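You operate a simulated robot arm through the tools that you are given. There is no shell and no other tool. Be economical: measure what you need, move in short steps, check, and stop when the job is done.

Carry out the task below with a simulated robot arm. There is one attempt and no reset: what you move stays moved.

TASK
Set the lane gauge to 40 mm with its block and lock it.
Fine: the block goes back.

It is judged by the outcome, as a careful person would: the job done as asked, and still so three seconds after it is handed in. It fails if anything else is knocked over, pushed out of place, dropped, spilled or broken.

THE ROBOT
A 6-joint arm with a two-finger parallel gripper, fixed in place. Base frame: the origin is at the foot of the arm, x ahead of it, y to its left, z up; the work surface is at about z = 0.82. Lengths are in m, angles in degrees, forces in N, time in s.
With the tool pointing down near the work surface it reaches from about 0.24 to 0.64 m from the base axis. Its first joint turns from -66.0 to 66.0 degrees. Payload 2.7 kg.
Tool frame: the origin (TCP) lies between the finger pads and is the grasp point; the fingertips stand 0.023 m ahead of it; z points along the fingers, y is the line along which they close. The gripper opens to 0.094 m. The fingers are 0.038 m wide and 0.01 m thick; the gripper's body (0.054 by 0.096 m) begins 0.039 m behind the TCP.
Orientation is that of the tool frame in the base frame, as a unit quaternion [w, x, y, z]. With the fingers straight down and closing along the base's y, the tool's x points along the base's -x, its y along +y and its z along -z.

THE INTERFACE
- The arm moves only by the tool arm_command. Its argument "targets" is a list of rows, each a list of 2 entries, a list of its own where there are three numbers: the shift along the tool's x, y, z in m, then the turn, a rotation vector about the tool's x, y, z in degrees. In form: [[[dx, dy, dz], [ax, ay, az]], ...]. A call has 1 to 10 rows; each row is the pose to reach, as a shift and turn from the pose commanded when the call began, along the tool's axes at that moment. "claw" is the gripper command, from -1 (shut) to 1 (fully open), values between in proportion, set as the call begins (left out, the last holds). A row lasts 0.2 s, in which the tool goes at most 0.05 m and 8.6 degrees; a call with a longer step from one row to the next is refused whole, and so is a gripper value outside its range. A pose out of reach is approached as far as the arm can. The call stops where the force on the tool passes 70 N (or 10 N more than at its start, if that is more) or the arm is blocked; 0.2 s more then pass. The fingers move at their own pace (about 0.045 m/s each) and stop on an object; they squeeze with about 33 N. The grip force told is the motor's: it shows also when the fingers shut on nothing. Time passes only in rows, and 0.2 s behind the last, so rows that repeat a pose let the fingers close. It gives the time, the measured TCP pose, the force on the tool (base axes), the opening and the grip force at its end, in the units of the frame above (readings bear some noise).
- Cameras (640 x 400 px; columns grow to the right, rows downward): "scene" is fixed at [0.0679, -0.4098, 1.409]; the picture's right is [0.78, -0.62, 0.00], its down [-0.30, -0.38, -0.88] and it looks along [0.54, 0.69, -0.48] (base axes); focal length 362 px, centre (320, 200). "wrist" rides on the gripper at [-0.039, 0, -0.044] in the tool frame; the picture's right is [0.00, -1.00, 0.00], its down [0.97, 0.00, -0.24] and it looks along [0.24, 0.00, 0.97] (tool axes); focal length 218 px, centre (320, 200).
- get_image(camera): a new picture of that camera. No time passes.
- probe_pixels(camera, pixels): for up to 12 pixels [column, row] of the newest picture of that camera ("zoom" is the newest enlarged one), the place [x, y, z] in the base frame of the surface seen there, good to about 0.003 m, but the place of the scene camera against the robot may be out by one fixed shift of up to 0.025 m in any direction. No time passes.
- zoom(camera, box): a new picture of the part [left, top, right, bottom] of that camera's present view, enlarged. No time passes.
- job_done(): hands the job in; it is judged then, once.

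Work in short steps. Measure before you move; look again where a grasp or a placing could have gone wrong, and mend it. You have 80 turns and 54 pictures in all, the two below and enlarged ones among them. Open the gripper and draw the arm clear of the work before you hand the job in, unless the task says otherwise; then end with one line.

The tools are called after "Call:" as name(argument=value, ...) on one line, values as JSON. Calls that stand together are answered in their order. arm_command: Moves the arm, as the interface text tells. Its arguments: {"type":"object","properties":{"targets":{"type":"array","items":{"type":"array"}},"claw":{"type":"number"}},"required":["targets"]} The other tools are called the same way: get_image (camera) takes a picture; probe_pixels (camera, pixels) gives the place of the surface under pixels of a picture; zoom (camera, box) takes an enlarged picture of a part of a camera's view; job_done () hands the job in.

At the start:

```text
time: 0.0
eef_pos: [0.4522, 0.1537, 1.0575]
orientation: [0.0, 0.0, 1.0, 0.001]
wrist_force: [-0.4, -0.4, -1.0]
width: 0.0942
grasp_force: 0.0
```

scene: 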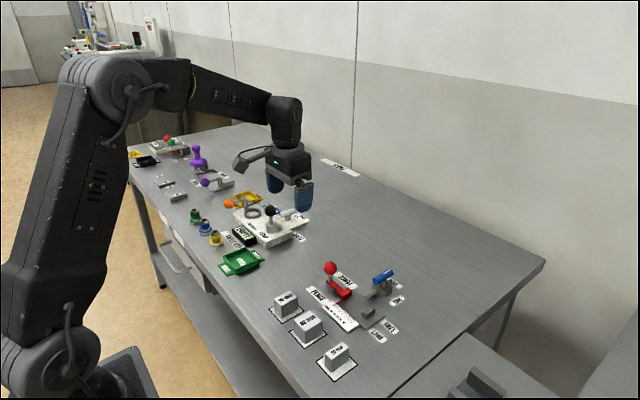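
wrist: 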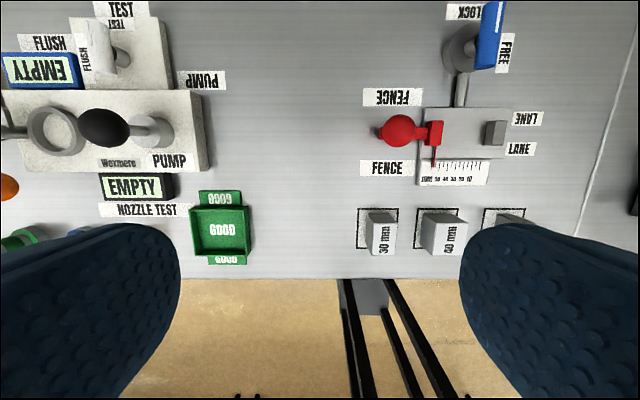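

I look closer at the gauge at right (scene about 270-410, 255-380) and in the wrist view.

Call:
zoom(camera="scene", box=[260, 250, 420, 390])

Call:
zoom(camera="wrist", box=[340, 0, 560, 270])

```text
2.86 times, centred on (340, 320) of scene
```

zoom: 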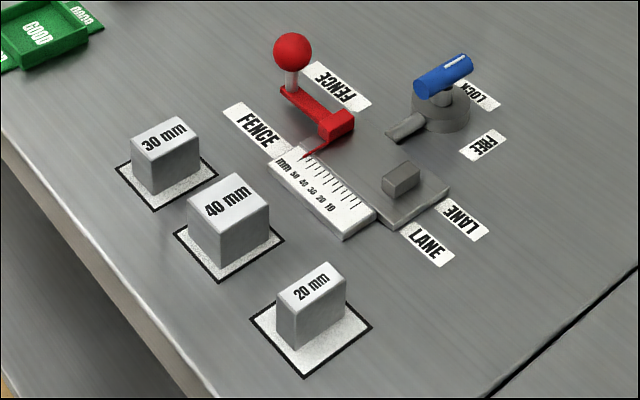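

```text
1.48 times, centred on (450, 135) of wrist
```

zoom: 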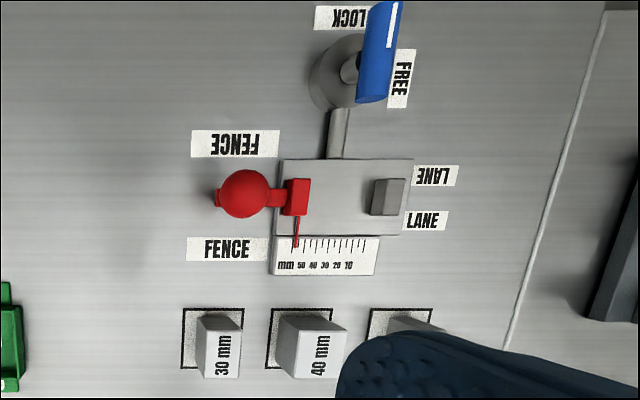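

I measure the blocks, fence, stop and lock lever.

Call:
probe_pixels(camera="wrist", pixels=[[424, 217], [457, 217], [467, 253], [436, 253], [437, 132], [441, 155], [487, 122], [486, 144], [500, 133], [400, 130], [460, 130], [430, 145]])

Call:
get_image(camera="scene")

Call:
probe_pixels(camera="scene", pixels=[[309, 319], [308, 335], [330, 268], [346, 284], [340, 281], [358, 313], [366, 313], [372, 278], [390, 272], [364, 294], [333, 298], [370, 285]])

```text
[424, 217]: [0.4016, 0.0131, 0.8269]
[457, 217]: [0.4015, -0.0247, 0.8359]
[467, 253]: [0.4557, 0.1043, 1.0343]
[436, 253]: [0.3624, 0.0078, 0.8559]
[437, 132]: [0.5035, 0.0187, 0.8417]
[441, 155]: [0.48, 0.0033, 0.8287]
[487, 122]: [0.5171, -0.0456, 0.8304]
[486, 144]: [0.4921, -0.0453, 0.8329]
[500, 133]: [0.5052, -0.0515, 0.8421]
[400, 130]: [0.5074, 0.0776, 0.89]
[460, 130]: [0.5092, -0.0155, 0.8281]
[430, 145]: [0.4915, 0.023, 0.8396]
```

```text
49 pictures are left
```

scene: 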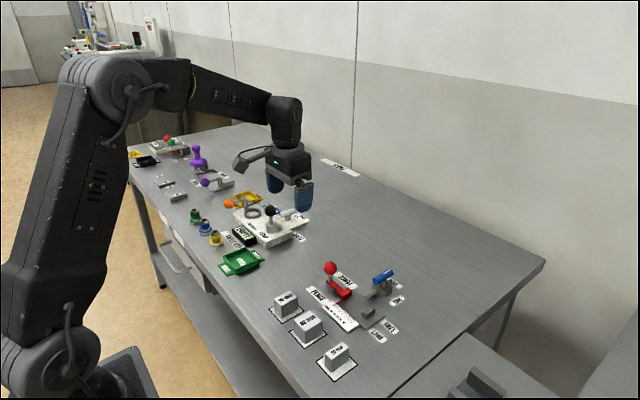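

```text
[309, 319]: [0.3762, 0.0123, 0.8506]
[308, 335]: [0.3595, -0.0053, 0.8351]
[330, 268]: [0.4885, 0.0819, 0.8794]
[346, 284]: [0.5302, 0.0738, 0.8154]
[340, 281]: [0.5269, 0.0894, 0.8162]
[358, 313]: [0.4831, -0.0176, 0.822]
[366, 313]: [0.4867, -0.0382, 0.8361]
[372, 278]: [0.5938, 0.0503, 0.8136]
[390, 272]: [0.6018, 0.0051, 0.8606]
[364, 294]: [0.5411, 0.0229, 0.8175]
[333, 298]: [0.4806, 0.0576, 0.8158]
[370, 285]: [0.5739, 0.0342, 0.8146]
```

I move the tool over the gauge to see it with the wrist camera.

Call:
arm_command(targets=[[[0.005, -0.04, 0], [0, 0, 0]], [[0.01, -0.08, 0], [0, 0, 0]], [[0.02, -0.12, 0], [0, 0, 0]], [[0.02, -0.16, 0], [0, 0, 0]], [[0.02, -0.16, 0], [0, 0, 0]]])

Call:
get_image(camera="wrist")

```text
time: 1.2
eef_pos: [0.4282, -0.0076, 1.0573]
orientation: [0.001, 0.0, 1.0, 0.0]
wrist_force: [0.4, 0.4, 0.2]
width: 0.094
grasp_force: 0.1
```

```text
48 pictures are left
```

wrist: 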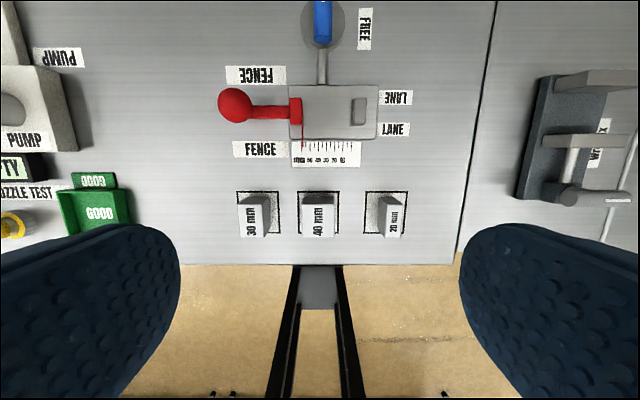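

Call:
zoom(camera="wrist", box=[200, 0, 440, 150])

Call:
zoom(camera="wrist", box=[220, 130, 430, 261])

Call:
probe_pixels(camera="wrist", pixels=[[301, 208], [333, 208], [302, 237], [334, 237], [318, 220], [318, 200], [300, 120], [294, 100], [352, 111], [366, 111], [234, 105], [323, 25]])

```text
2.67 times, centred on (320, 75) of wrist
```

zoom: 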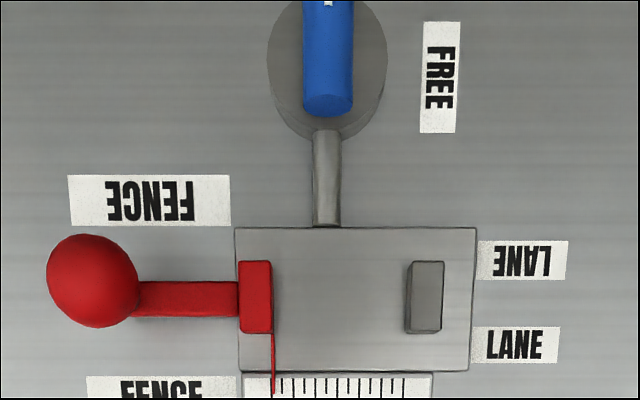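

```text
3.05 times, centred on (325, 196) of wrist
```

zoom: 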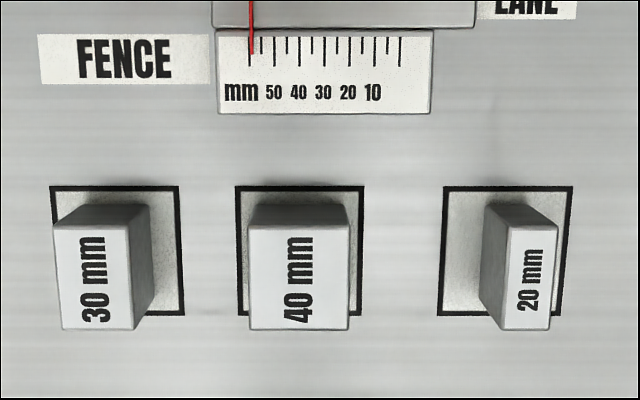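

```text
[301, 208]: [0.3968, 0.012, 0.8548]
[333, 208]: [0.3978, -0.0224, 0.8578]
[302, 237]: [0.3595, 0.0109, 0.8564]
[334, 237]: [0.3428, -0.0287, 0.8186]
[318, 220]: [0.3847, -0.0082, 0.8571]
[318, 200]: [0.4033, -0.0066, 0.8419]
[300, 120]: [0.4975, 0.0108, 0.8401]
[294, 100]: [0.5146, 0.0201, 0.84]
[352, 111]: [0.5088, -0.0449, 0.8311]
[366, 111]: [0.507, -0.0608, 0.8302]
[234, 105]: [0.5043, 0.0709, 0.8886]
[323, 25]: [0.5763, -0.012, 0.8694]
```

I need a clear look at the lock lever; moving forward over it.

Call:
arm_command(targets=[[[-0.04, 0, 0], [0, 0, 0]], [[-0.08, 0, 0], [0, 0, 0]], [[-0.11, 0, 0], [0, 0, 0]], [[-0.11, 0, 0], [0, 0, 0]]])

Call:
get_image(camera="wrist")

Call:
zoom(camera="scene", box=[350, 250, 420, 310])

```text
time: 2.2
eef_pos: [0.5413, -0.0089, 1.0578]
orientation: [0.001, 0.0, 1.0, 0.001]
wrist_force: [0.1, -0.4, 0.2]
width: 0.0939
grasp_force: 0.0
```

```text
45 pictures are left
```

wrist: 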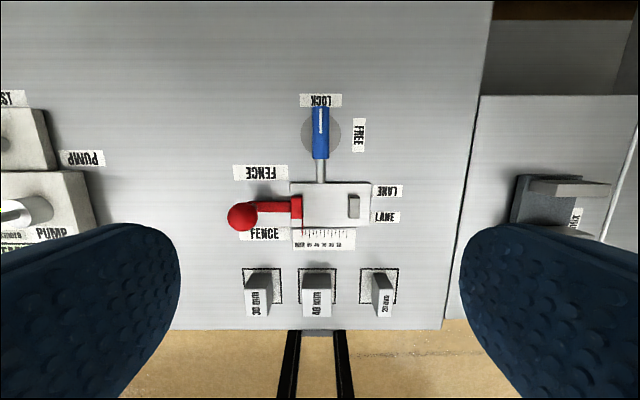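

```text
6.67 times, centred on (385, 280) of scene
```

zoom: 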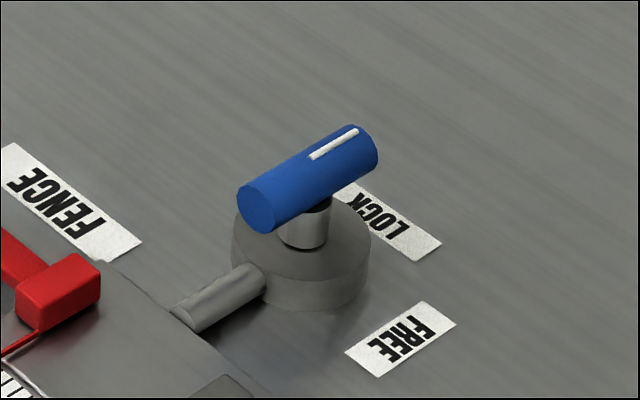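

Call:
zoom(camera="wrist", box=[260, 80, 400, 168])

Call:
probe_pixels(camera="wrist", pixels=[[320, 110], [320, 120], [320, 133], [320, 145], [320, 155], [314, 133], [327, 133], [304, 133], [338, 133], [320, 101], [358, 134], [320, 170]])

```text
4.55 times, centred on (330, 124) of wrist
```

zoom: 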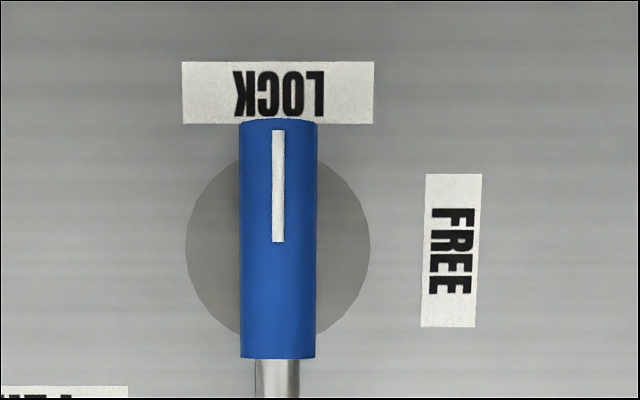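

```text
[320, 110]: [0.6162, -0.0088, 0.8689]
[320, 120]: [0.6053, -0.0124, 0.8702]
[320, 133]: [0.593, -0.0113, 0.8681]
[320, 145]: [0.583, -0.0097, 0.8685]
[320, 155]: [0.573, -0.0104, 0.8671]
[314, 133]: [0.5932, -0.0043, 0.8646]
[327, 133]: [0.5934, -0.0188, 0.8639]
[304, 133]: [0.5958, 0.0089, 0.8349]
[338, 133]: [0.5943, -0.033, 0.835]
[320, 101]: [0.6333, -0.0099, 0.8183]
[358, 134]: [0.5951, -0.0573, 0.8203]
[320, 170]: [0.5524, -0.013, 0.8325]
```

The lever's mark points at LOCK, so the fence is locked now (at ~60): free it first. The handle is centred at (0.594, -0.0105), top 0.869; I go over it with the gripper part open.

Call:
arm_command(targets=[[[-0.03, 0, 0.03], [0, 0, 0]], [[-0.053, -0.0015, 0.065], [0, 0, 0]], [[-0.053, -0.0015, 0.105], [0, 0, 0]], [[-0.053, -0.0015, 0.135], [0, 0, 0]], [[-0.053, -0.0015, 0.135], [0, 0, 0]]], claw=0.0)

Call:
get_image(camera="wrist")

```text
time: 3.4
eef_pos: [0.5964, -0.0078, 0.922]
orientation: [0.0, 0.0, 1.0, 0.001]
wrist_force: [0.8, 0.1, -0.8]
width: 0.0471
grasp_force: 0.1
```

```text
42 pictures are left
```

wrist: 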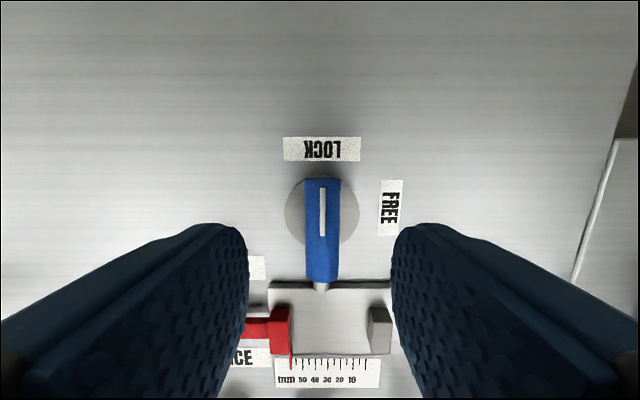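

Call:
probe_pixels(camera="wrist", pixels=[[322, 180], [322, 190], [322, 240], [322, 265], [322, 278], [308, 230], [337, 230], [295, 225], [352, 225]])

```text
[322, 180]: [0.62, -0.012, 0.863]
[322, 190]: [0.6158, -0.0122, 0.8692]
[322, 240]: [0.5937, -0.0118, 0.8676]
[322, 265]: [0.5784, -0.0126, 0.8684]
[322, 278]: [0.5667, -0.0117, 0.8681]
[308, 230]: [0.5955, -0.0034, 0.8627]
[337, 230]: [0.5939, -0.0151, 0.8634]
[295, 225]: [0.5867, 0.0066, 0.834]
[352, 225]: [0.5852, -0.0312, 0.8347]
```

Handle lies about 2 mm to -y of the TCP; I lower to z≈0.866 and close.

Call:
arm_command(targets=[[[0.002, -0.002, 0.03], [0, 0, 0]], [[0.002, -0.002, 0.056], [0, 0, 0]], [[0.002, -0.002, 0.056], [0, 0, 0]]])

Call:
arm_command(targets=[[[0, 0, 0], [0, 0, 0]], [[0, 0, 0], [0, 0, 0]], [[0, 0, 0], [0, 0, 0]], [[0, 0, 0], [0, 0, 0]]], claw=-1)

```text
time: 4.2
eef_pos: [0.5958, -0.0115, 0.8659]
orientation: [0.001, 0.001, 1.0, 0.001]
wrist_force: [-0.5, -0.7, -0.4]
width: 0.0472
grasp_force: 0.0
```

```text
time: 5.2
eef_pos: [0.5948, -0.0099, 0.8666]
orientation: [0.001, 0.0, 1.0, 0.001]
wrist_force: [-0.1, 5.5, -0.6]
width: 0.0177
grasp_force: 44.9
```

Gripped at 17.7 mm. I turn clockwise (from LOCK toward FREE), first half.

Call:
arm_command(targets=[[[0, 0.001, 0], [0, 0, 7.5]], [[0, 0.001, 0], [0, 0, 15]], [[0, 0.001, 0], [0, 0, 22.5]], [[0, 0.001, 0], [0, 0, 30]], [[0, 0.001, 0], [0, 0, 37.5]], [[0, 0.001, 0], [0, 0, 45]]])

Call:
zoom(camera="scene", box=[320, 230, 440, 330])

```text
time: 6.6
eef_pos: [0.5931, -0.0099, 0.8665]
orientation: [0.001, 0.383, 0.924, 0.0]
wrist_force: [13.3, -9.2, -10.3]
width: 0.0176
grasp_force: 44.8
```

```text
4.00 times, centred on (380, 280) of scene
```

zoom: 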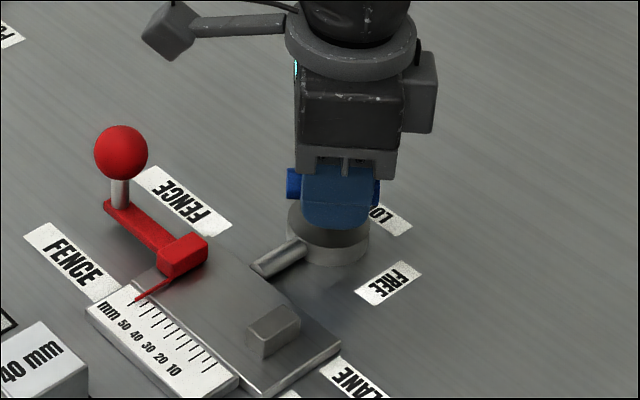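

Turning well; I finish the turn to 90°.

Call:
arm_command(targets=[[[-0.001, 0, 0], [0, 0, 7.5]], [[-0.001, 0, 0], [0, 0, 15]], [[-0.001, 0, 0], [0, 0, 22.5]], [[-0.001, 0, 0], [0, 0, 30]], [[-0.001, 0, 0], [0, 0, 37.5]], [[-0.001, 0, 0], [0, 0, 45]], [[-0.001, 0, 0], [0, 0, 45]]])

Call:
zoom(camera="scene", box=[320, 230, 440, 330])

```text
time: 8.2
eef_pos: [0.592, -0.0124, 0.8661]
orientation: [-0.003, 0.708, 0.706, -0.001]
wrist_force: [-13.5, -15.6, 0.4]
width: 0.0176
grasp_force: 44.8
```

```text
4.00 times, centred on (380, 280) of scene
```

zoom: 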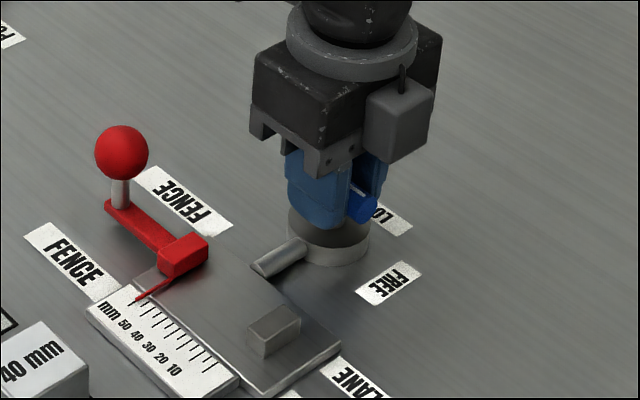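

Lever at 90°. Release to a partial opening, then rise.

Call:
arm_command(targets=[[[0, 0, 0], [0, 0, 0]], [[0, 0, 0], [0, 0, 0]], [[0, 0, -0.03], [0, 0, 0]], [[0, 0, -0.07], [0, 0, 0]], [[0, 0, -0.1], [0, 0, 0]], [[0, 0, -0.1], [0, 0, 0]]], claw=0.1)

Call:
zoom(camera="scene", box=[320, 230, 440, 330])

```text
time: 9.6
eef_pos: [0.5933, -0.0115, 0.9682]
orientation: [0.0, 0.707, 0.707, 0.0]
wrist_force: [-0.6, 1.4, -0.5]
width: 0.0516
grasp_force: 0.1
```

```text
4.00 times, centred on (380, 280) of scene
```

zoom: 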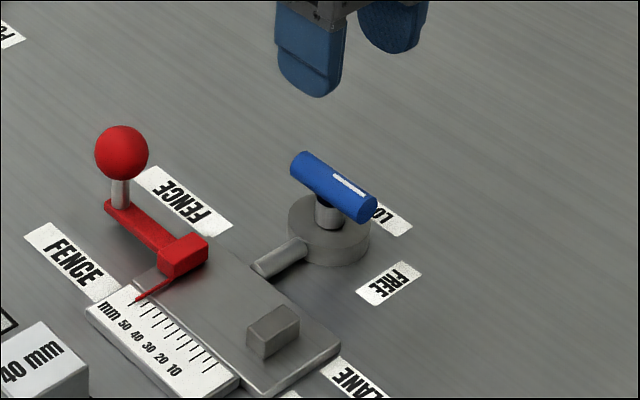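

Lever at FREE. Now move over the 40 mm block at about (0.379, -0.008).

Call:
arm_command(targets=[[[0, -0.045, 0], [0, 0, 0]], [[0, -0.09, 0], [0, 0, 0]], [[0, -0.135, 0], [0, 0, 0]], [[0, -0.18, 0], [0, 0, 0]], [[0, -0.214, 0], [0, 0, 0]], [[0, -0.214, 0], [0, 0, 0]]], claw=0.4)

Call:
get_image(camera="wrist")

```text
time: 11.0
eef_pos: [0.3789, -0.011, 0.9626]
orientation: [-0.001, 0.707, 0.707, 0.0]
wrist_force: [-0.7, -0.1, -0.3]
width: 0.0657
grasp_force: 0.0
```

```text
38 pictures are left
```

wrist: 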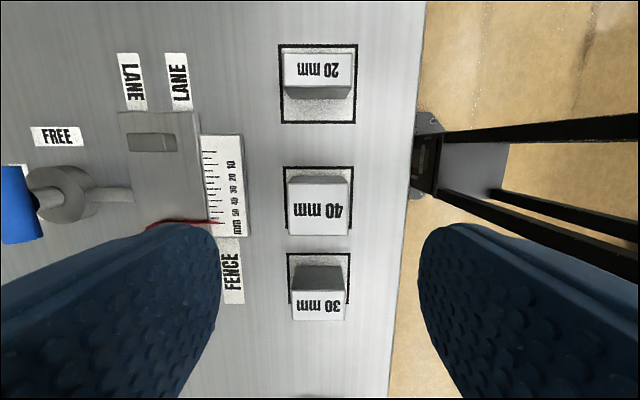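

Call:
zoom(camera="wrist", box=[260, 150, 380, 250])

Call:
probe_pixels(camera="wrist", pixels=[[291, 210], [347, 210], [293, 188], [346, 188], [320, 186], [320, 232], [286, 200], [351, 200], [320, 168], [290, 233], [351, 234], [149, 180]])

```text
4.00 times, centred on (320, 200) of wrist
```

zoom: 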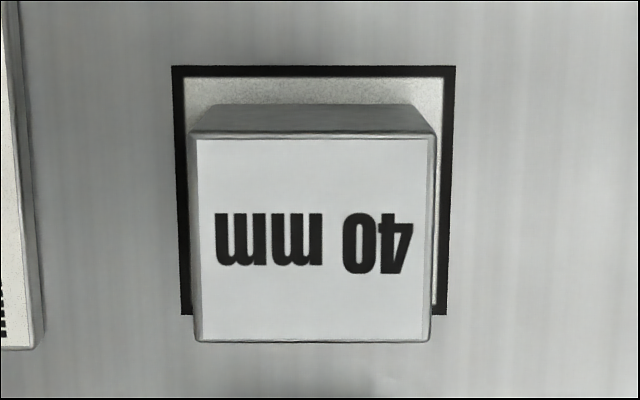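

```text
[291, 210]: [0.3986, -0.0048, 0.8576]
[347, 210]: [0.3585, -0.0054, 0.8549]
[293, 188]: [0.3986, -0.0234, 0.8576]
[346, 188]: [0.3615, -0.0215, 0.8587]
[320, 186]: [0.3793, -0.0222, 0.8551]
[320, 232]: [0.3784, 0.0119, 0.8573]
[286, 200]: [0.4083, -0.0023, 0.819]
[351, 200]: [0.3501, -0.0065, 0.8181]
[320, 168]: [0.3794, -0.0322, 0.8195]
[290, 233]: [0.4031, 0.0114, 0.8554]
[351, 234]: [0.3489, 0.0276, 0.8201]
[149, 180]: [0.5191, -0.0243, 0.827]
```

Block: x 0.359–0.400, y -0.027–0.013 (40 mm along y), top 0.857. I descend with fingers closing along x to z≈0.857.

Call:
arm_command(targets=[[[0.004, 0, 0.04], [0, 0, 0]], [[0.004, 0, 0.08], [0, 0, 0]], [[0.004, 0, 0.106], [0, 0, 0]], [[0.004, 0, 0.106], [0, 0, 0]]])

Call:
get_image(camera="wrist")

```text
time: 12.0
eef_pos: [0.3804, -0.0059, 0.8619]
orientation: [0.0, 0.707, 0.707, 0.0]
wrist_force: [-0.1, 0.5, 0.8]
width: 0.0659
grasp_force: 0.0
```

```text
36 pictures are left
```

wrist: 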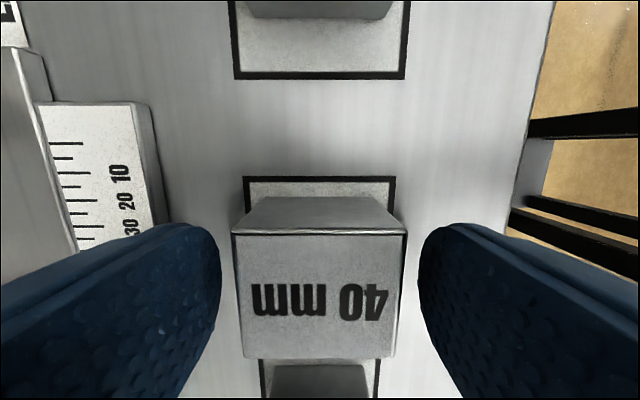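

Centred between the fingers. Lower 3 mm and close.

Call:
arm_command(targets=[[[0, 0, 0.003], [0, 0, 0]], [[0, 0, 0.003], [0, 0, 0]], [[0, 0, 0.003], [0, 0, 0]], [[0, 0, 0.003], [0, 0, 0]], [[0, 0, 0.003], [0, 0, 0]]], claw=-1)

Call:
arm_command(targets=[[[0, 0, -0.03], [0, 0, 0]], [[0, 0, -0.07], [0, 0, 0]], [[0, 0, -0.07], [0, 0, 0]]])

Call:
get_image(camera="wrist")

```text
time: 13.2
eef_pos: [0.3787, -0.0074, 0.8594]
orientation: [0.0, 0.706, 0.708, 0.001]
wrist_force: [0.6, 1.4, 3.8]
width: 0.0437
grasp_force: 32.9
```

```text
time: 14.0
eef_pos: [0.3791, -0.0074, 0.9267]
orientation: [0.0, 0.707, 0.707, 0.0]
wrist_force: [0.8, -1.2, -1.8]
width: 0.0437
grasp_force: 32.9
```

```text
35 pictures are left
```

wrist: 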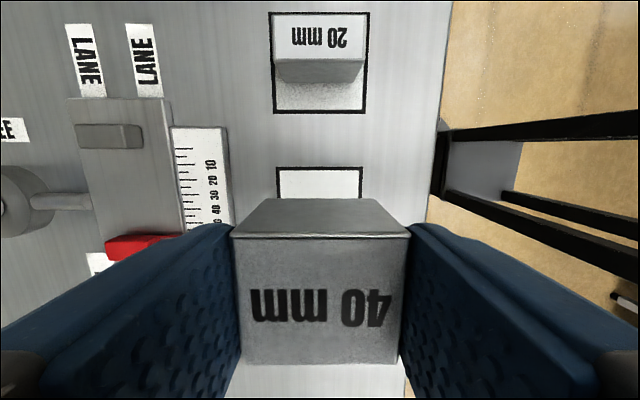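

Block held. Now I measure the stop face and fence face from this view, then move over the lane.

Call:
probe_pixels(camera="wrist", pixels=[[82, 136], [105, 144], [135, 144], [105, 152], [110, 243], [150, 243], [140, 238], [110, 127]])

Call:
arm_command(targets=[[[0, 0.03, -0.02], [0, 0, 0]], [[-0.004, 0.07, -0.02], [0, 0, 0]], [[-0.009, 0.11, -0.02], [0, 0, 0]], [[-0.009, 0.126, -0.02], [0, 0, 0]], [[-0.009, 0.126, -0.02], [0, 0, 0]]])

Call:
get_image(camera="wrist")

```text
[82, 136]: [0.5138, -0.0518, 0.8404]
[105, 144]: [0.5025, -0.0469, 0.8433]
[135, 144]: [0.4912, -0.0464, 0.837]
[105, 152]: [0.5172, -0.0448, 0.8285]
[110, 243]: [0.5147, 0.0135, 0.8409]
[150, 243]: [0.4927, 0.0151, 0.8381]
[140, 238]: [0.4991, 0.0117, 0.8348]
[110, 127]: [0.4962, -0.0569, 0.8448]
```

```text
time: 15.2
eef_pos: [0.5064, -0.0143, 0.9474]
orientation: [-0.001, 0.707, 0.707, 0.001]
wrist_force: [0.7, 0.2, -2.4]
width: 0.0437
grasp_force: 32.6
```

```text
34 pictures are left
```

wrist: 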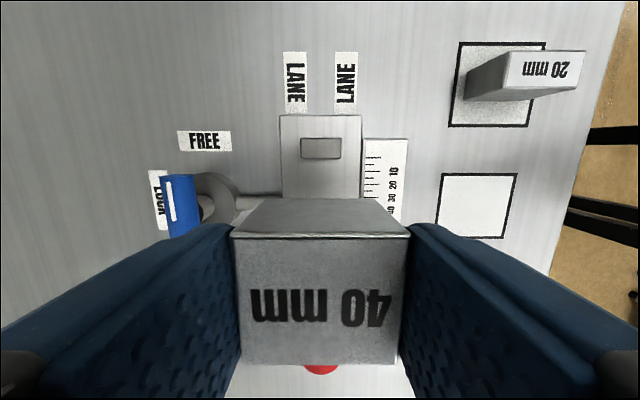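

Stop face y≈-0.045, fence face y≈+0.012; the block at y≈-0.016 has ~8 mm each side. Lower to just above the plate and look.

Call:
arm_command(targets=[[[-0.001, 0, 0.03], [0, 0, 0]], [[-0.001, 0, 0.055], [0, 0, 0]], [[-0.001, 0, 0.07], [0, 0, 0]], [[-0.001, 0, 0.07], [0, 0, 0]]])

Call:
get_image(camera="wrist")

Call:
zoom(camera="scene", box=[300, 240, 420, 340])

```text
time: 16.2
eef_pos: [0.5045, -0.015, 0.8773]
orientation: [-0.001, 0.707, 0.707, 0.001]
wrist_force: [0.2, -0.4, -1.4]
width: 0.0435
grasp_force: 32.7
```

```text
33 pictures are left
```

wrist: 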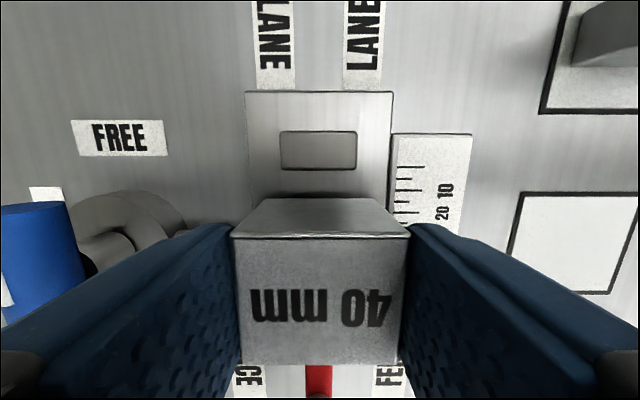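

```text
4.00 times, centred on (360, 290) of scene
```

zoom: 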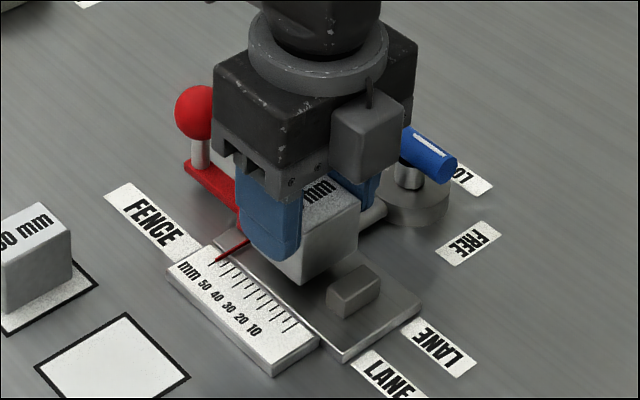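

Alignment good. Lower until contact.

Call:
arm_command(targets=[[[0, 0, 0.004], [0, 0, 0]], [[0, 0, 0.006], [0, 0, 0]], [[0, 0, 0.008], [0, 0, 0]], [[0, 0, 0.008], [0, 0, 0]]])

```text
time: 17.2
eef_pos: [0.5058, -0.0164, 0.8687]
orientation: [-0.002, 0.706, 0.708, 0.0]
wrist_force: [-0.3, -0.5, -2.1]
width: 0.0439
grasp_force: 32.9
```

Call:
arm_command(targets=[[[0, 0, 0.001], [0, 0, 0]], [[0, 0, 0.002], [0, 0, 0]], [[0, 0, 0.002], [0, 0, 0]]])

```text
time: 18.0
eef_pos: [0.5056, -0.0157, 0.8681]
orientation: [0.0, 0.707, 0.707, 0.0]
wrist_force: [-0.4, 0.3, -1.9]
width: 0.0435
grasp_force: 32.6
```

No contact yet; another small step down.

Call:
arm_command(targets=[[[0, 0, 0.001], [0, 0, 0]], [[0, 0, 0.002], [0, 0, 0]], [[0, 0, 0.003], [0, 0, 0]], [[0, 0, 0.003], [0, 0, 0]]])

Call:
zoom(camera="scene", box=[330, 270, 390, 320])

```text
time: 19.0
eef_pos: [0.5053, -0.016, 0.8678]
orientation: [0.001, 0.707, 0.707, 0.001]
wrist_force: [-9.7, -0.6, 26.7]
width: 0.0438
grasp_force: 33.2
```

```text
8.00 times, centred on (360, 295) of scene
```

zoom: 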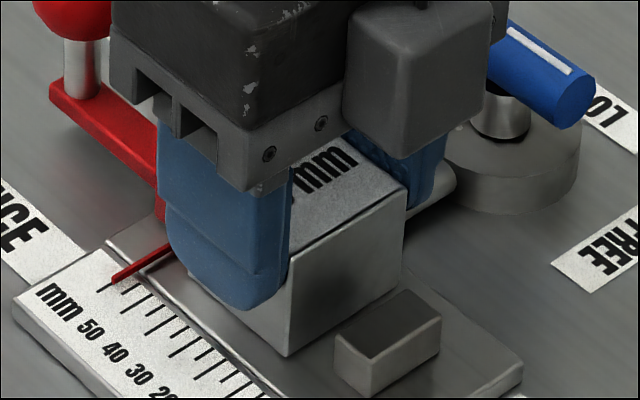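

Block is on the plate (27 N). I ease the pressure and slide it toward the stop (-y).

Call:
arm_command(targets=[[[0, 0, -0.002], [0, 0, 0]], [[-0.003, 0, -0.002], [0, 0, 0]], [[-0.006, 0, -0.002], [0, 0, 0]], [[-0.008, 0, -0.002], [0, 0, 0]], [[-0.009, 0, -0.002], [0, 0, 0]], [[-0.01, 0, -0.002], [0, 0, 0]]])

Call:
get_image(camera="wrist")

```text
time: 20.4
eef_pos: [0.5052, -0.0261, 0.8676]
orientation: [0.0, 0.707, 0.707, 0.001]
wrist_force: [-0.3, 7.9, 16.6]
width: 0.0437
grasp_force: 32.9
```

```text
30 pictures are left
```

wrist: 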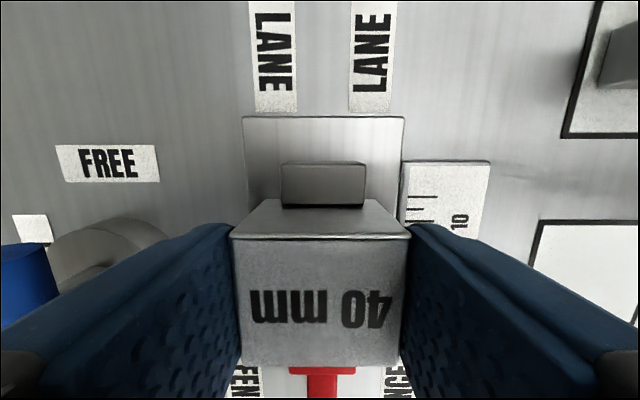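

Nearly at the stop (8 N may be plate friction); ease up a bit and push a few mm more to feel it.

Call:
arm_command(targets=[[[0, 0, -0.001], [0, 0, 0]], [[-0.001, 0, -0.001], [0, 0, 0]], [[-0.002, 0, -0.001], [0, 0, 0]], [[-0.003, 0, -0.001], [0, 0, 0]]])

```text
time: 21.4
eef_pos: [0.5055, -0.0274, 0.8662]
orientation: [-0.002, 0.707, 0.707, 0.0]
wrist_force: [5.7, 24.3, 2.3]
width: 0.0438
grasp_force: 32.8
```

Touching the stop (24 N). Relax 2 mm worth of command, open to ~66 mm and rise.

Call:
arm_command(targets=[[[0.0015, 0, 0], [0, 0, 0]], [[0.0015, 0, 0], [0, 0, 0]]])

Call:
arm_command(targets=[[[0, 0, 0], [0, 0, 0]], [[0, 0, 0], [0, 0, 0]], [[0, 0, -0.001], [0, 0, 0]], [[0, 0, -0.04], [0, 0, 0]], [[0, 0, -0.08], [0, 0, 0]], [[0, 0, -0.11], [0, 0, 0]]], claw=0.4)

Call:
get_image(camera="wrist")

Call:
zoom(camera="scene", box=[310, 250, 400, 325])

```text
time: 22.0
eef_pos: [0.504, -0.0265, 0.8674]
orientation: [0.0, 0.707, 0.707, -0.001]
wrist_force: [6.0, 14.7, -1.8]
width: 0.0438
grasp_force: 33.8
```

```text
time: 23.4
eef_pos: [0.5051, -0.0296, 0.9778]
orientation: [-0.001, 0.707, 0.707, 0.001]
wrist_force: [0.2, 0.8, 0.3]
width: 0.0656
grasp_force: 0.0
```

```text
29 pictures are left
```

wrist: 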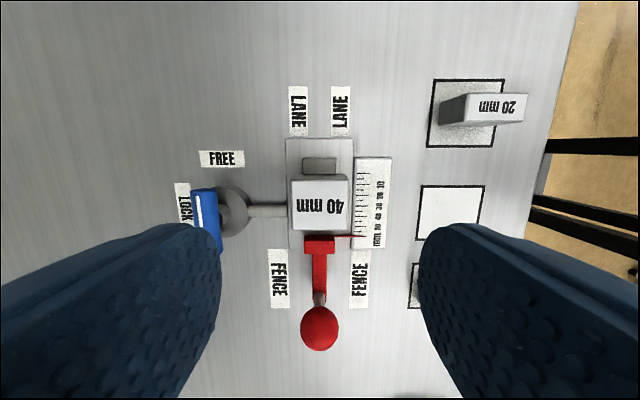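

```text
5.33 times, centred on (355, 288) of scene
```

zoom: 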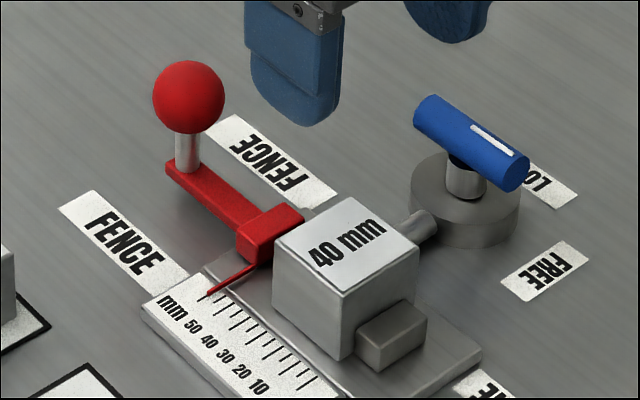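

The block sits flush at the stop. Measure the knob for grasping (ball at wrist ~ (320,328)).

Call:
probe_pixels(camera="wrist", pixels=[[303, 328], [337, 328], [320, 312], [320, 328], [320, 345], [320, 241], [320, 270], [320, 298]])

```text
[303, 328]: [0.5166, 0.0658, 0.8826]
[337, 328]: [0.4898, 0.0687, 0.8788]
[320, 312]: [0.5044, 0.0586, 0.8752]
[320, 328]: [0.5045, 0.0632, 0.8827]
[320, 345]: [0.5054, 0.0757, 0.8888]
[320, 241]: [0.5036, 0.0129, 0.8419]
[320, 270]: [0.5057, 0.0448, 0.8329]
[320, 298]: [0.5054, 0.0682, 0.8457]
```

Ball centre ≈ (0.504, 0.072, 0.876). Move over it and down, fingers straddling in x.

Call:
arm_command(targets=[[[0.045, 0, 0], [0, 0, 0]], [[0.09, 0, 0], [0, 0, 0]], [[0.1, -0.001, 0.02], [0, 0, 0]], [[0.1, -0.001, 0.05], [0, 0, 0]], [[0.1, -0.001, 0.05], [0, 0, 0]]])

Call:
get_image(camera="wrist")

```text
time: 24.6
eef_pos: [0.5043, 0.0744, 0.9281]
orientation: [-0.001, 0.707, 0.707, 0.0]
wrist_force: [0.1, -0.1, -0.2]
width: 0.0659
grasp_force: 0.1
```

```text
27 pictures are left
```

wrist: 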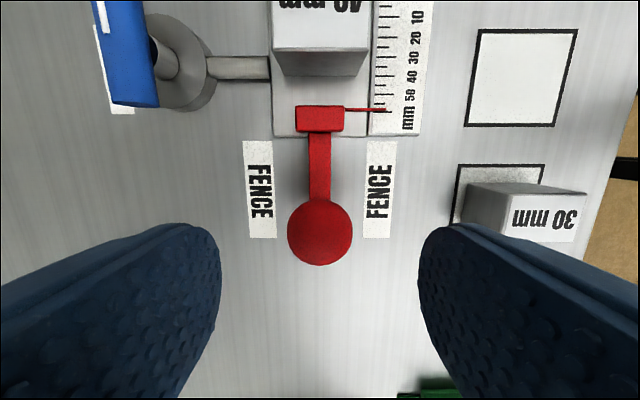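

Ball is on the gripper's centre line. Descend and close.

Call:
arm_command(targets=[[[0, 0, 0.03], [0, 0, 0]], [[0, 0, 0.051], [0, 0, 0]], [[0, 0, 0.051], [0, 0, 0]]])

Call:
arm_command(targets=[[[0, 0, 0], [0, 0, 0]], [[0, 0, 0], [0, 0, 0]], [[0, 0, 0], [0, 0, 0]], [[0, 0, 0], [0, 0, 0]], [[0, 0, 0], [0, 0, 0]]], claw=-1)

```text
time: 25.4
eef_pos: [0.5026, 0.0717, 0.8769]
orientation: [-0.002, 0.707, 0.707, 0.001]
wrist_force: [0.0, -0.9, -0.9]
width: 0.0662
grasp_force: 0.1
```

```text
time: 26.6
eef_pos: [0.5066, 0.0722, 0.8767]
orientation: [0.001, 0.707, 0.707, 0.002]
wrist_force: [16.5, -0.6, -5.9]
width: 0.0315
grasp_force: 45.0
```

Gripped at 31.5 mm with 16 N sideways; I shift 2 mm to +x to relieve that and draw the fence toward -y.

Call:
arm_command(targets=[[[0, 0.002, 0], [0, 0, 0]], [[-0.004, 0.002, 0], [0, 0, 0]], [[-0.008, 0.002, 0], [0, 0, 0]], [[-0.012, 0.002, 0], [0, 0, 0]], [[-0.012, 0.002, 0], [0, 0, 0]]])

Call:
get_image(camera="wrist")

```text
time: 27.8
eef_pos: [0.505, 0.0611, 0.8766]
orientation: [0.0, 0.707, 0.707, -0.001]
wrist_force: [-17.3, 0.7, 20.7]
width: 0.0313
grasp_force: 44.2
```

```text
26 pictures are left
```

wrist: 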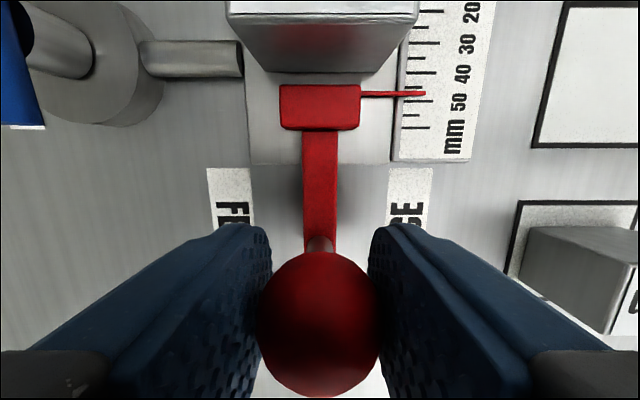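

Fence moves freely; pointer near 48. Keep going in 1.5 mm steps until contact.

Call:
arm_command(targets=[[[-0.0015, -0.001, 0], [0, 0, 0]], [[-0.003, -0.001, 0], [0, 0, 0]], [[-0.0045, -0.001, 0], [0, 0, 0]], [[-0.006, -0.001, 0], [0, 0, 0]], [[-0.0075, -0.001, 0], [0, 0, 0]]])

Call:
get_image(camera="wrist")

```text
time: 29.0
eef_pos: [0.5048, 0.0539, 0.8763]
orientation: [-0.001, 0.707, 0.708, 0.0]
wrist_force: [-4.4, 11.5, 9.2]
width: 0.0313
grasp_force: 44.8
```

```text
25 pictures are left
```

wrist: 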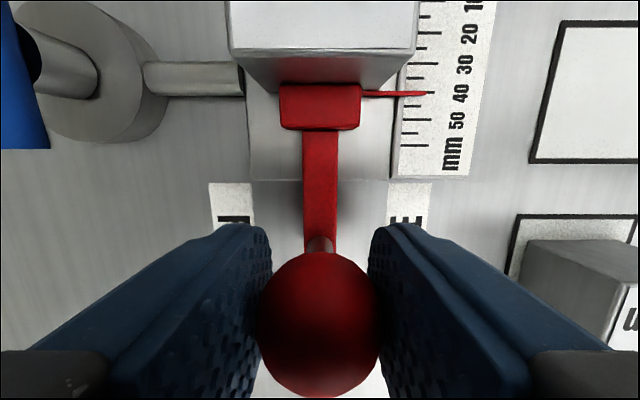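

Contact begins (11 N). Press a little more to seat both faces.

Call:
arm_command(targets=[[[-0.001, 0, 0], [0, 0, 0]], [[-0.002, 0, 0], [0, 0, 0]], [[-0.002, 0, 0], [0, 0, 0]]])

Call:
zoom(camera="wrist", box=[220, 0, 500, 175])

```text
time: 29.8
eef_pos: [0.5045, 0.0536, 0.8774]
orientation: [-0.001, 0.707, 0.708, 0.001]
wrist_force: [-3.8, 26.6, 2.8]
width: 0.0315
grasp_force: 44.9
```

```text
2.29 times, centred on (360, 88) of wrist
```

zoom: 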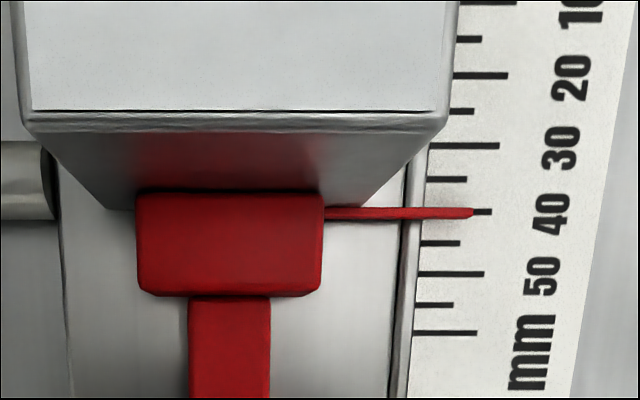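

Pointer reads 40 and the block is clamped. Ease slightly, release the knob and rise.

Call:
arm_command(targets=[[[0.0015, 0, 0], [0, 0, 0]], [[0.0015, 0, 0], [0, 0, 0]]])

Call:
arm_command(targets=[[[0, 0, 0], [0, 0, 0]], [[0, 0, 0], [0, 0, 0]], [[0, 0, -0.03], [0, 0, 0]], [[0, 0, -0.07], [0, 0, 0]], [[0, 0, -0.1], [0, 0, 0]], [[0, 0, -0.1], [0, 0, 0]]], claw=0.2)

Call:
get_image(camera="wrist")

Call:
zoom(camera="scene", box=[310, 250, 400, 325])

```text
time: 30.4
eef_pos: [0.5051, 0.0539, 0.8772]
orientation: [-0.001, 0.707, 0.707, 0.0]
wrist_force: [-12.9, 18.8, 10.8]
width: 0.0315
grasp_force: 45.1
```

```text
time: 31.8
eef_pos: [0.5042, 0.0529, 0.9767]
orientation: [0.0, 0.707, 0.707, 0.0]
wrist_force: [-0.5, 0.8, -0.2]
width: 0.0564
grasp_force: 0.1
```

```text
23 pictures are left
```

wrist: 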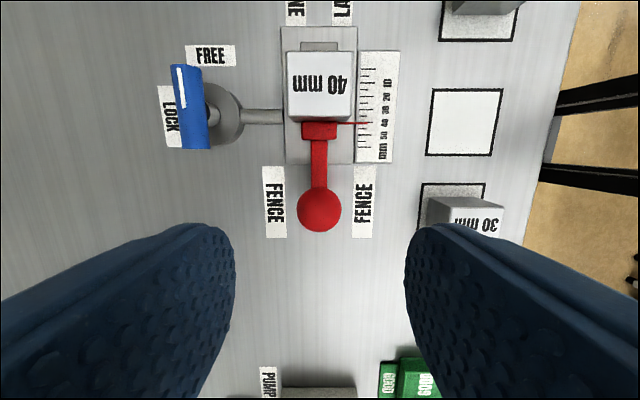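

```text
5.33 times, centred on (355, 288) of scene
```

zoom: 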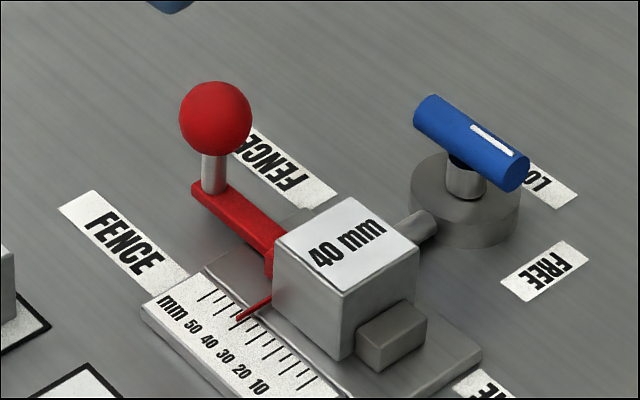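

Fence stays against the block. Now go to the lever (0.593, -0.011) for locking.

Call:
arm_command(targets=[[[-0.02, 0.03, 0], [0, 0, 0]], [[-0.04, 0.06, 0], [0, 0, 0]], [[-0.0645, 0.089, 0], [0, 0, 0]], [[-0.0645, 0.089, 0.04], [0, 0, 0]], [[-0.0645, 0.089, 0.06], [0, 0, 0]], [[-0.0645, 0.089, 0.06], [0, 0, 0]]])

Call:
get_image(camera="wrist")

```text
time: 33.2
eef_pos: [0.5932, -0.0102, 0.9173]
orientation: [0.0, 0.707, 0.707, 0.001]
wrist_force: [0.4, 0.3, 0.5]
width: 0.0564
grasp_force: 0.0
```

```text
21 pictures are left
```

wrist: 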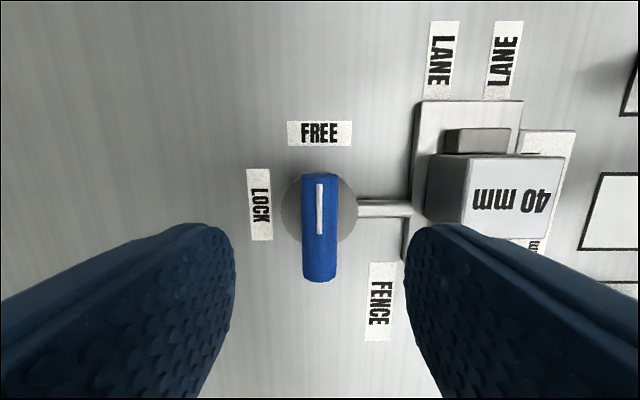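

Lever centred. Lower and close.

Call:
arm_command(targets=[[[0, 0.001, 0.03], [0, 0, 0]], [[0, 0.001, 0.051], [0, 0, 0]], [[0, 0.001, 0.051], [0, 0, 0]]])

Call:
arm_command(targets=[[[0, 0, 0], [0, 0, 0]], [[0, 0, 0], [0, 0, 0]], [[0, 0, 0], [0, 0, 0]], [[0, 0, 0], [0, 0, 0]], [[0, 0, 0], [0, 0, 0]]], claw=-1)

```text
time: 34.0
eef_pos: [0.5956, -0.0121, 0.8657]
orientation: [-0.001, 0.707, 0.708, 0.001]
wrist_force: [-0.1, -0.1, 0.6]
width: 0.0565
grasp_force: 0.1
```

```text
time: 35.2
eef_pos: [0.5933, -0.0111, 0.8671]
orientation: [-0.004, 0.707, 0.708, -0.004]
wrist_force: [-35.0, 0.2, 10.6]
width: 0.018
grasp_force: 45.0
```

-35 N sideways means I'm ~2–3 mm too far +x; shift back before turning.

Call:
arm_command(targets=[[[0, -0.001, 0], [0, 0, 0]], [[0, -0.0022, 0], [0, 0, 0]], [[0, -0.0022, 0], [0, 0, 0]]])

```text
time: 36.0
eef_pos: [0.593, -0.0113, 0.8668]
orientation: [-0.001, 0.707, 0.708, 0.0]
wrist_force: [-21.8, -2.3, 11.8]
width: 0.0178
grasp_force: 44.7
```

Still -22 N; another 2 mm, then turn back counter-clockwise 45°.

Call:
arm_command(targets=[[[0, -0.002, 0], [0, 0, 0]], [[0, -0.003, 0], [0, 0, 0]], [[0, -0.003, 0], [0, 0, -7.5]], [[0, -0.003, 0], [0, 0, -15]], [[0, -0.003, 0], [0, 0, -22.5]], [[0, -0.003, 0], [0, 0, -30]], [[0, -0.003, 0], [0, 0, -37.5]], [[0, -0.003, 0], [0, 0, -45]]])

```text
time: 37.8
eef_pos: [0.5935, -0.011, 0.8659]
orientation: [0.006, 0.382, 0.924, 0.005]
wrist_force: [43.2, 1.6, -10.4]
width: 0.018
grasp_force: 45.0
```

Now +43 N: shift command +2.5 mm in base x and continue the turn.

Call:
arm_command(targets=[[[-0.0018, 0.0018, 0], [0, 0, 0]], [[-0.0018, 0.0018, 0], [0, 0, -7.5]], [[-0.0018, 0.0018, 0], [0, 0, -15]], [[-0.0018, 0.0018, 0], [0, 0, -22.5]], [[-0.0018, 0.0018, 0], [0, 0, -30]], [[-0.0018, 0.0018, 0], [0, 0, -37.5]], [[-0.0018, 0.0018, 0], [0, 0, -45]], [[-0.0018, 0.0018, 0], [0, 0, -46]]])

Call:
zoom(camera="scene", box=[310, 240, 430, 340])

```text
time: 39.6
eef_pos: [0.5928, -0.0092, 0.8658]
orientation: [0.003, -0.008, 1.0, 0.001]
wrist_force: [19.0, 21.3, -0.9]
width: 0.0182
grasp_force: 44.9
```

```text
4.00 times, centred on (370, 290) of scene
```

zoom: 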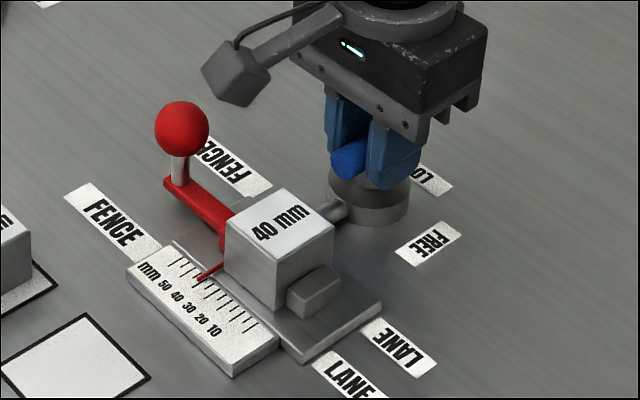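

Lever is back along x at LOCK. Release, rise, and look.

Call:
arm_command(targets=[[[0, 0, 0], [0, 0, 0]], [[0, 0, 0], [0, 0, 0]], [[0, 0, -0.03], [0, 0, 0]], [[0, 0, -0.07], [0, 0, 0]], [[0, 0, -0.11], [0, 0, 0]], [[0, 0, -0.11], [0, 0, 0]]], claw=0.2)

Call:
get_image(camera="wrist")

Call:
zoom(camera="scene", box=[310, 250, 400, 325])

```text
time: 41.0
eef_pos: [0.594, -0.0159, 0.9758]
orientation: [0.0, -0.009, 1.0, 0.0]
wrist_force: [0.1, 0.2, 0.2]
width: 0.0564
grasp_force: 0.0
```

```text
19 pictures are left
```

wrist: 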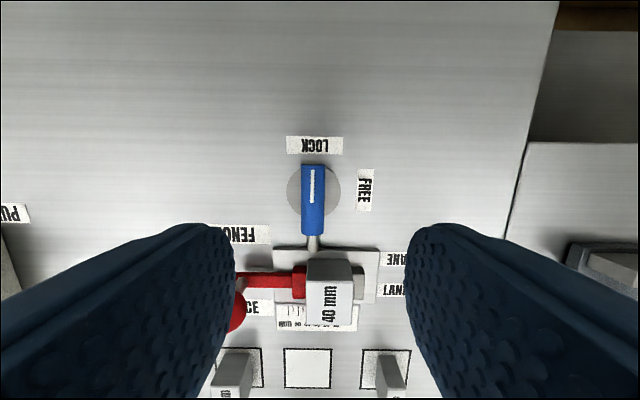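

```text
5.33 times, centred on (355, 288) of scene
```

zoom: 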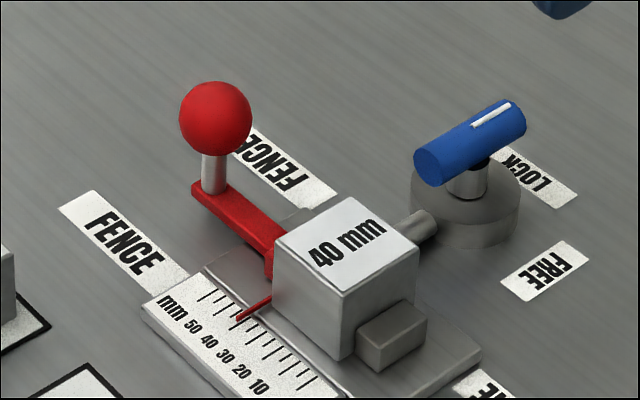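

Locked at 40. Now move back over the block, turning the gripper to close along x.

Call:
arm_command(targets=[[[0.01, -0.001, 0], [0, 0, 8.5]], [[0.02, -0.002, 0], [0, 0, 17]], [[0.03, -0.004, 0], [0, 0, 25.5]], [[0.04, -0.006, 0], [0, 0, 34]], [[0.05, -0.008, 0], [0, 0, 42.5]], [[0.06, -0.01, 0], [0, 0, 51]], [[0.07, -0.011, 0], [0, 0, 59.5]], [[0.08, -0.011, 0], [0, 0, 68]], [[0.089, -0.011, 0], [0, 0, 76.5]], [[0.089, -0.011, 0], [0, 0, 85]]], claw=0.4)

Call:
arm_command(targets=[[[0, 0, 0], [0, 0, 6]], [[0, 0, 0], [0, 0, 6]]])

Call:
get_image(camera="wrist")

```text
time: 43.2
eef_pos: [0.5032, -0.0251, 0.9757]
orientation: [-0.001, 0.67, 0.742, 0.001]
wrist_force: [-1.2, 1.8, 0.1]
width: 0.066
grasp_force: 0.0
```

```text
time: 43.8
eef_pos: [0.5052, -0.0232, 0.9757]
orientation: [-0.001, 0.708, 0.707, 0.0]
wrist_force: [0.7, 0.3, -0.4]
width: 0.0659
grasp_force: 0.0
```

```text
17 pictures are left
```

wrist: 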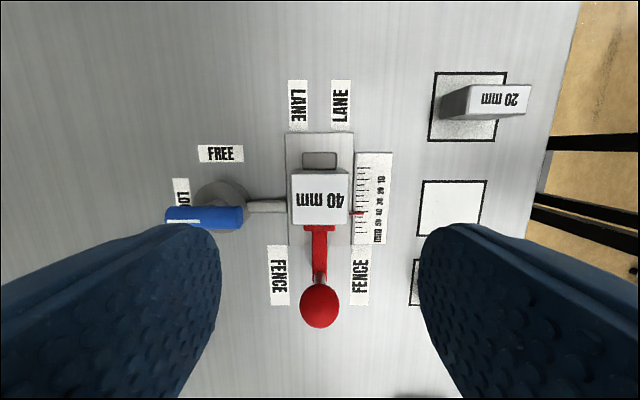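

Descend over the block (dy ≈ -2 mm), to the same grip height.

Call:
arm_command(targets=[[[-0.002, 0, 0.04], [0, 0, 0]], [[-0.002, 0, 0.08], [0, 0, 0]], [[-0.002, 0, 0.108], [0, 0, 0]], [[-0.002, 0, 0.108], [0, 0, 0]]])

Call:
get_image(camera="wrist")

```text
time: 44.8
eef_pos: [0.5044, -0.0236, 0.867]
orientation: [0.0, 0.707, 0.707, 0.0]
wrist_force: [-0.5, 0.7, 0.0]
width: 0.0659
grasp_force: 0.0
```

```text
16 pictures are left
```

wrist: 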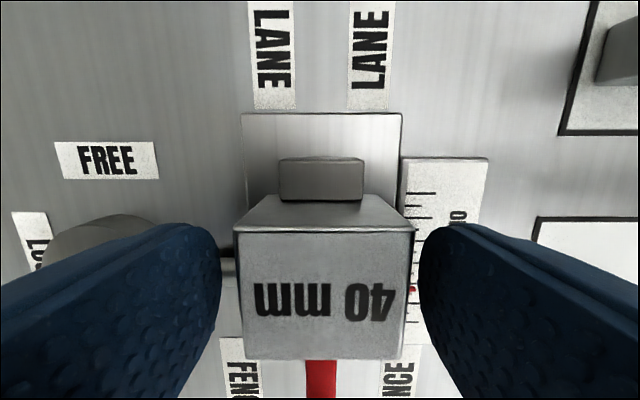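

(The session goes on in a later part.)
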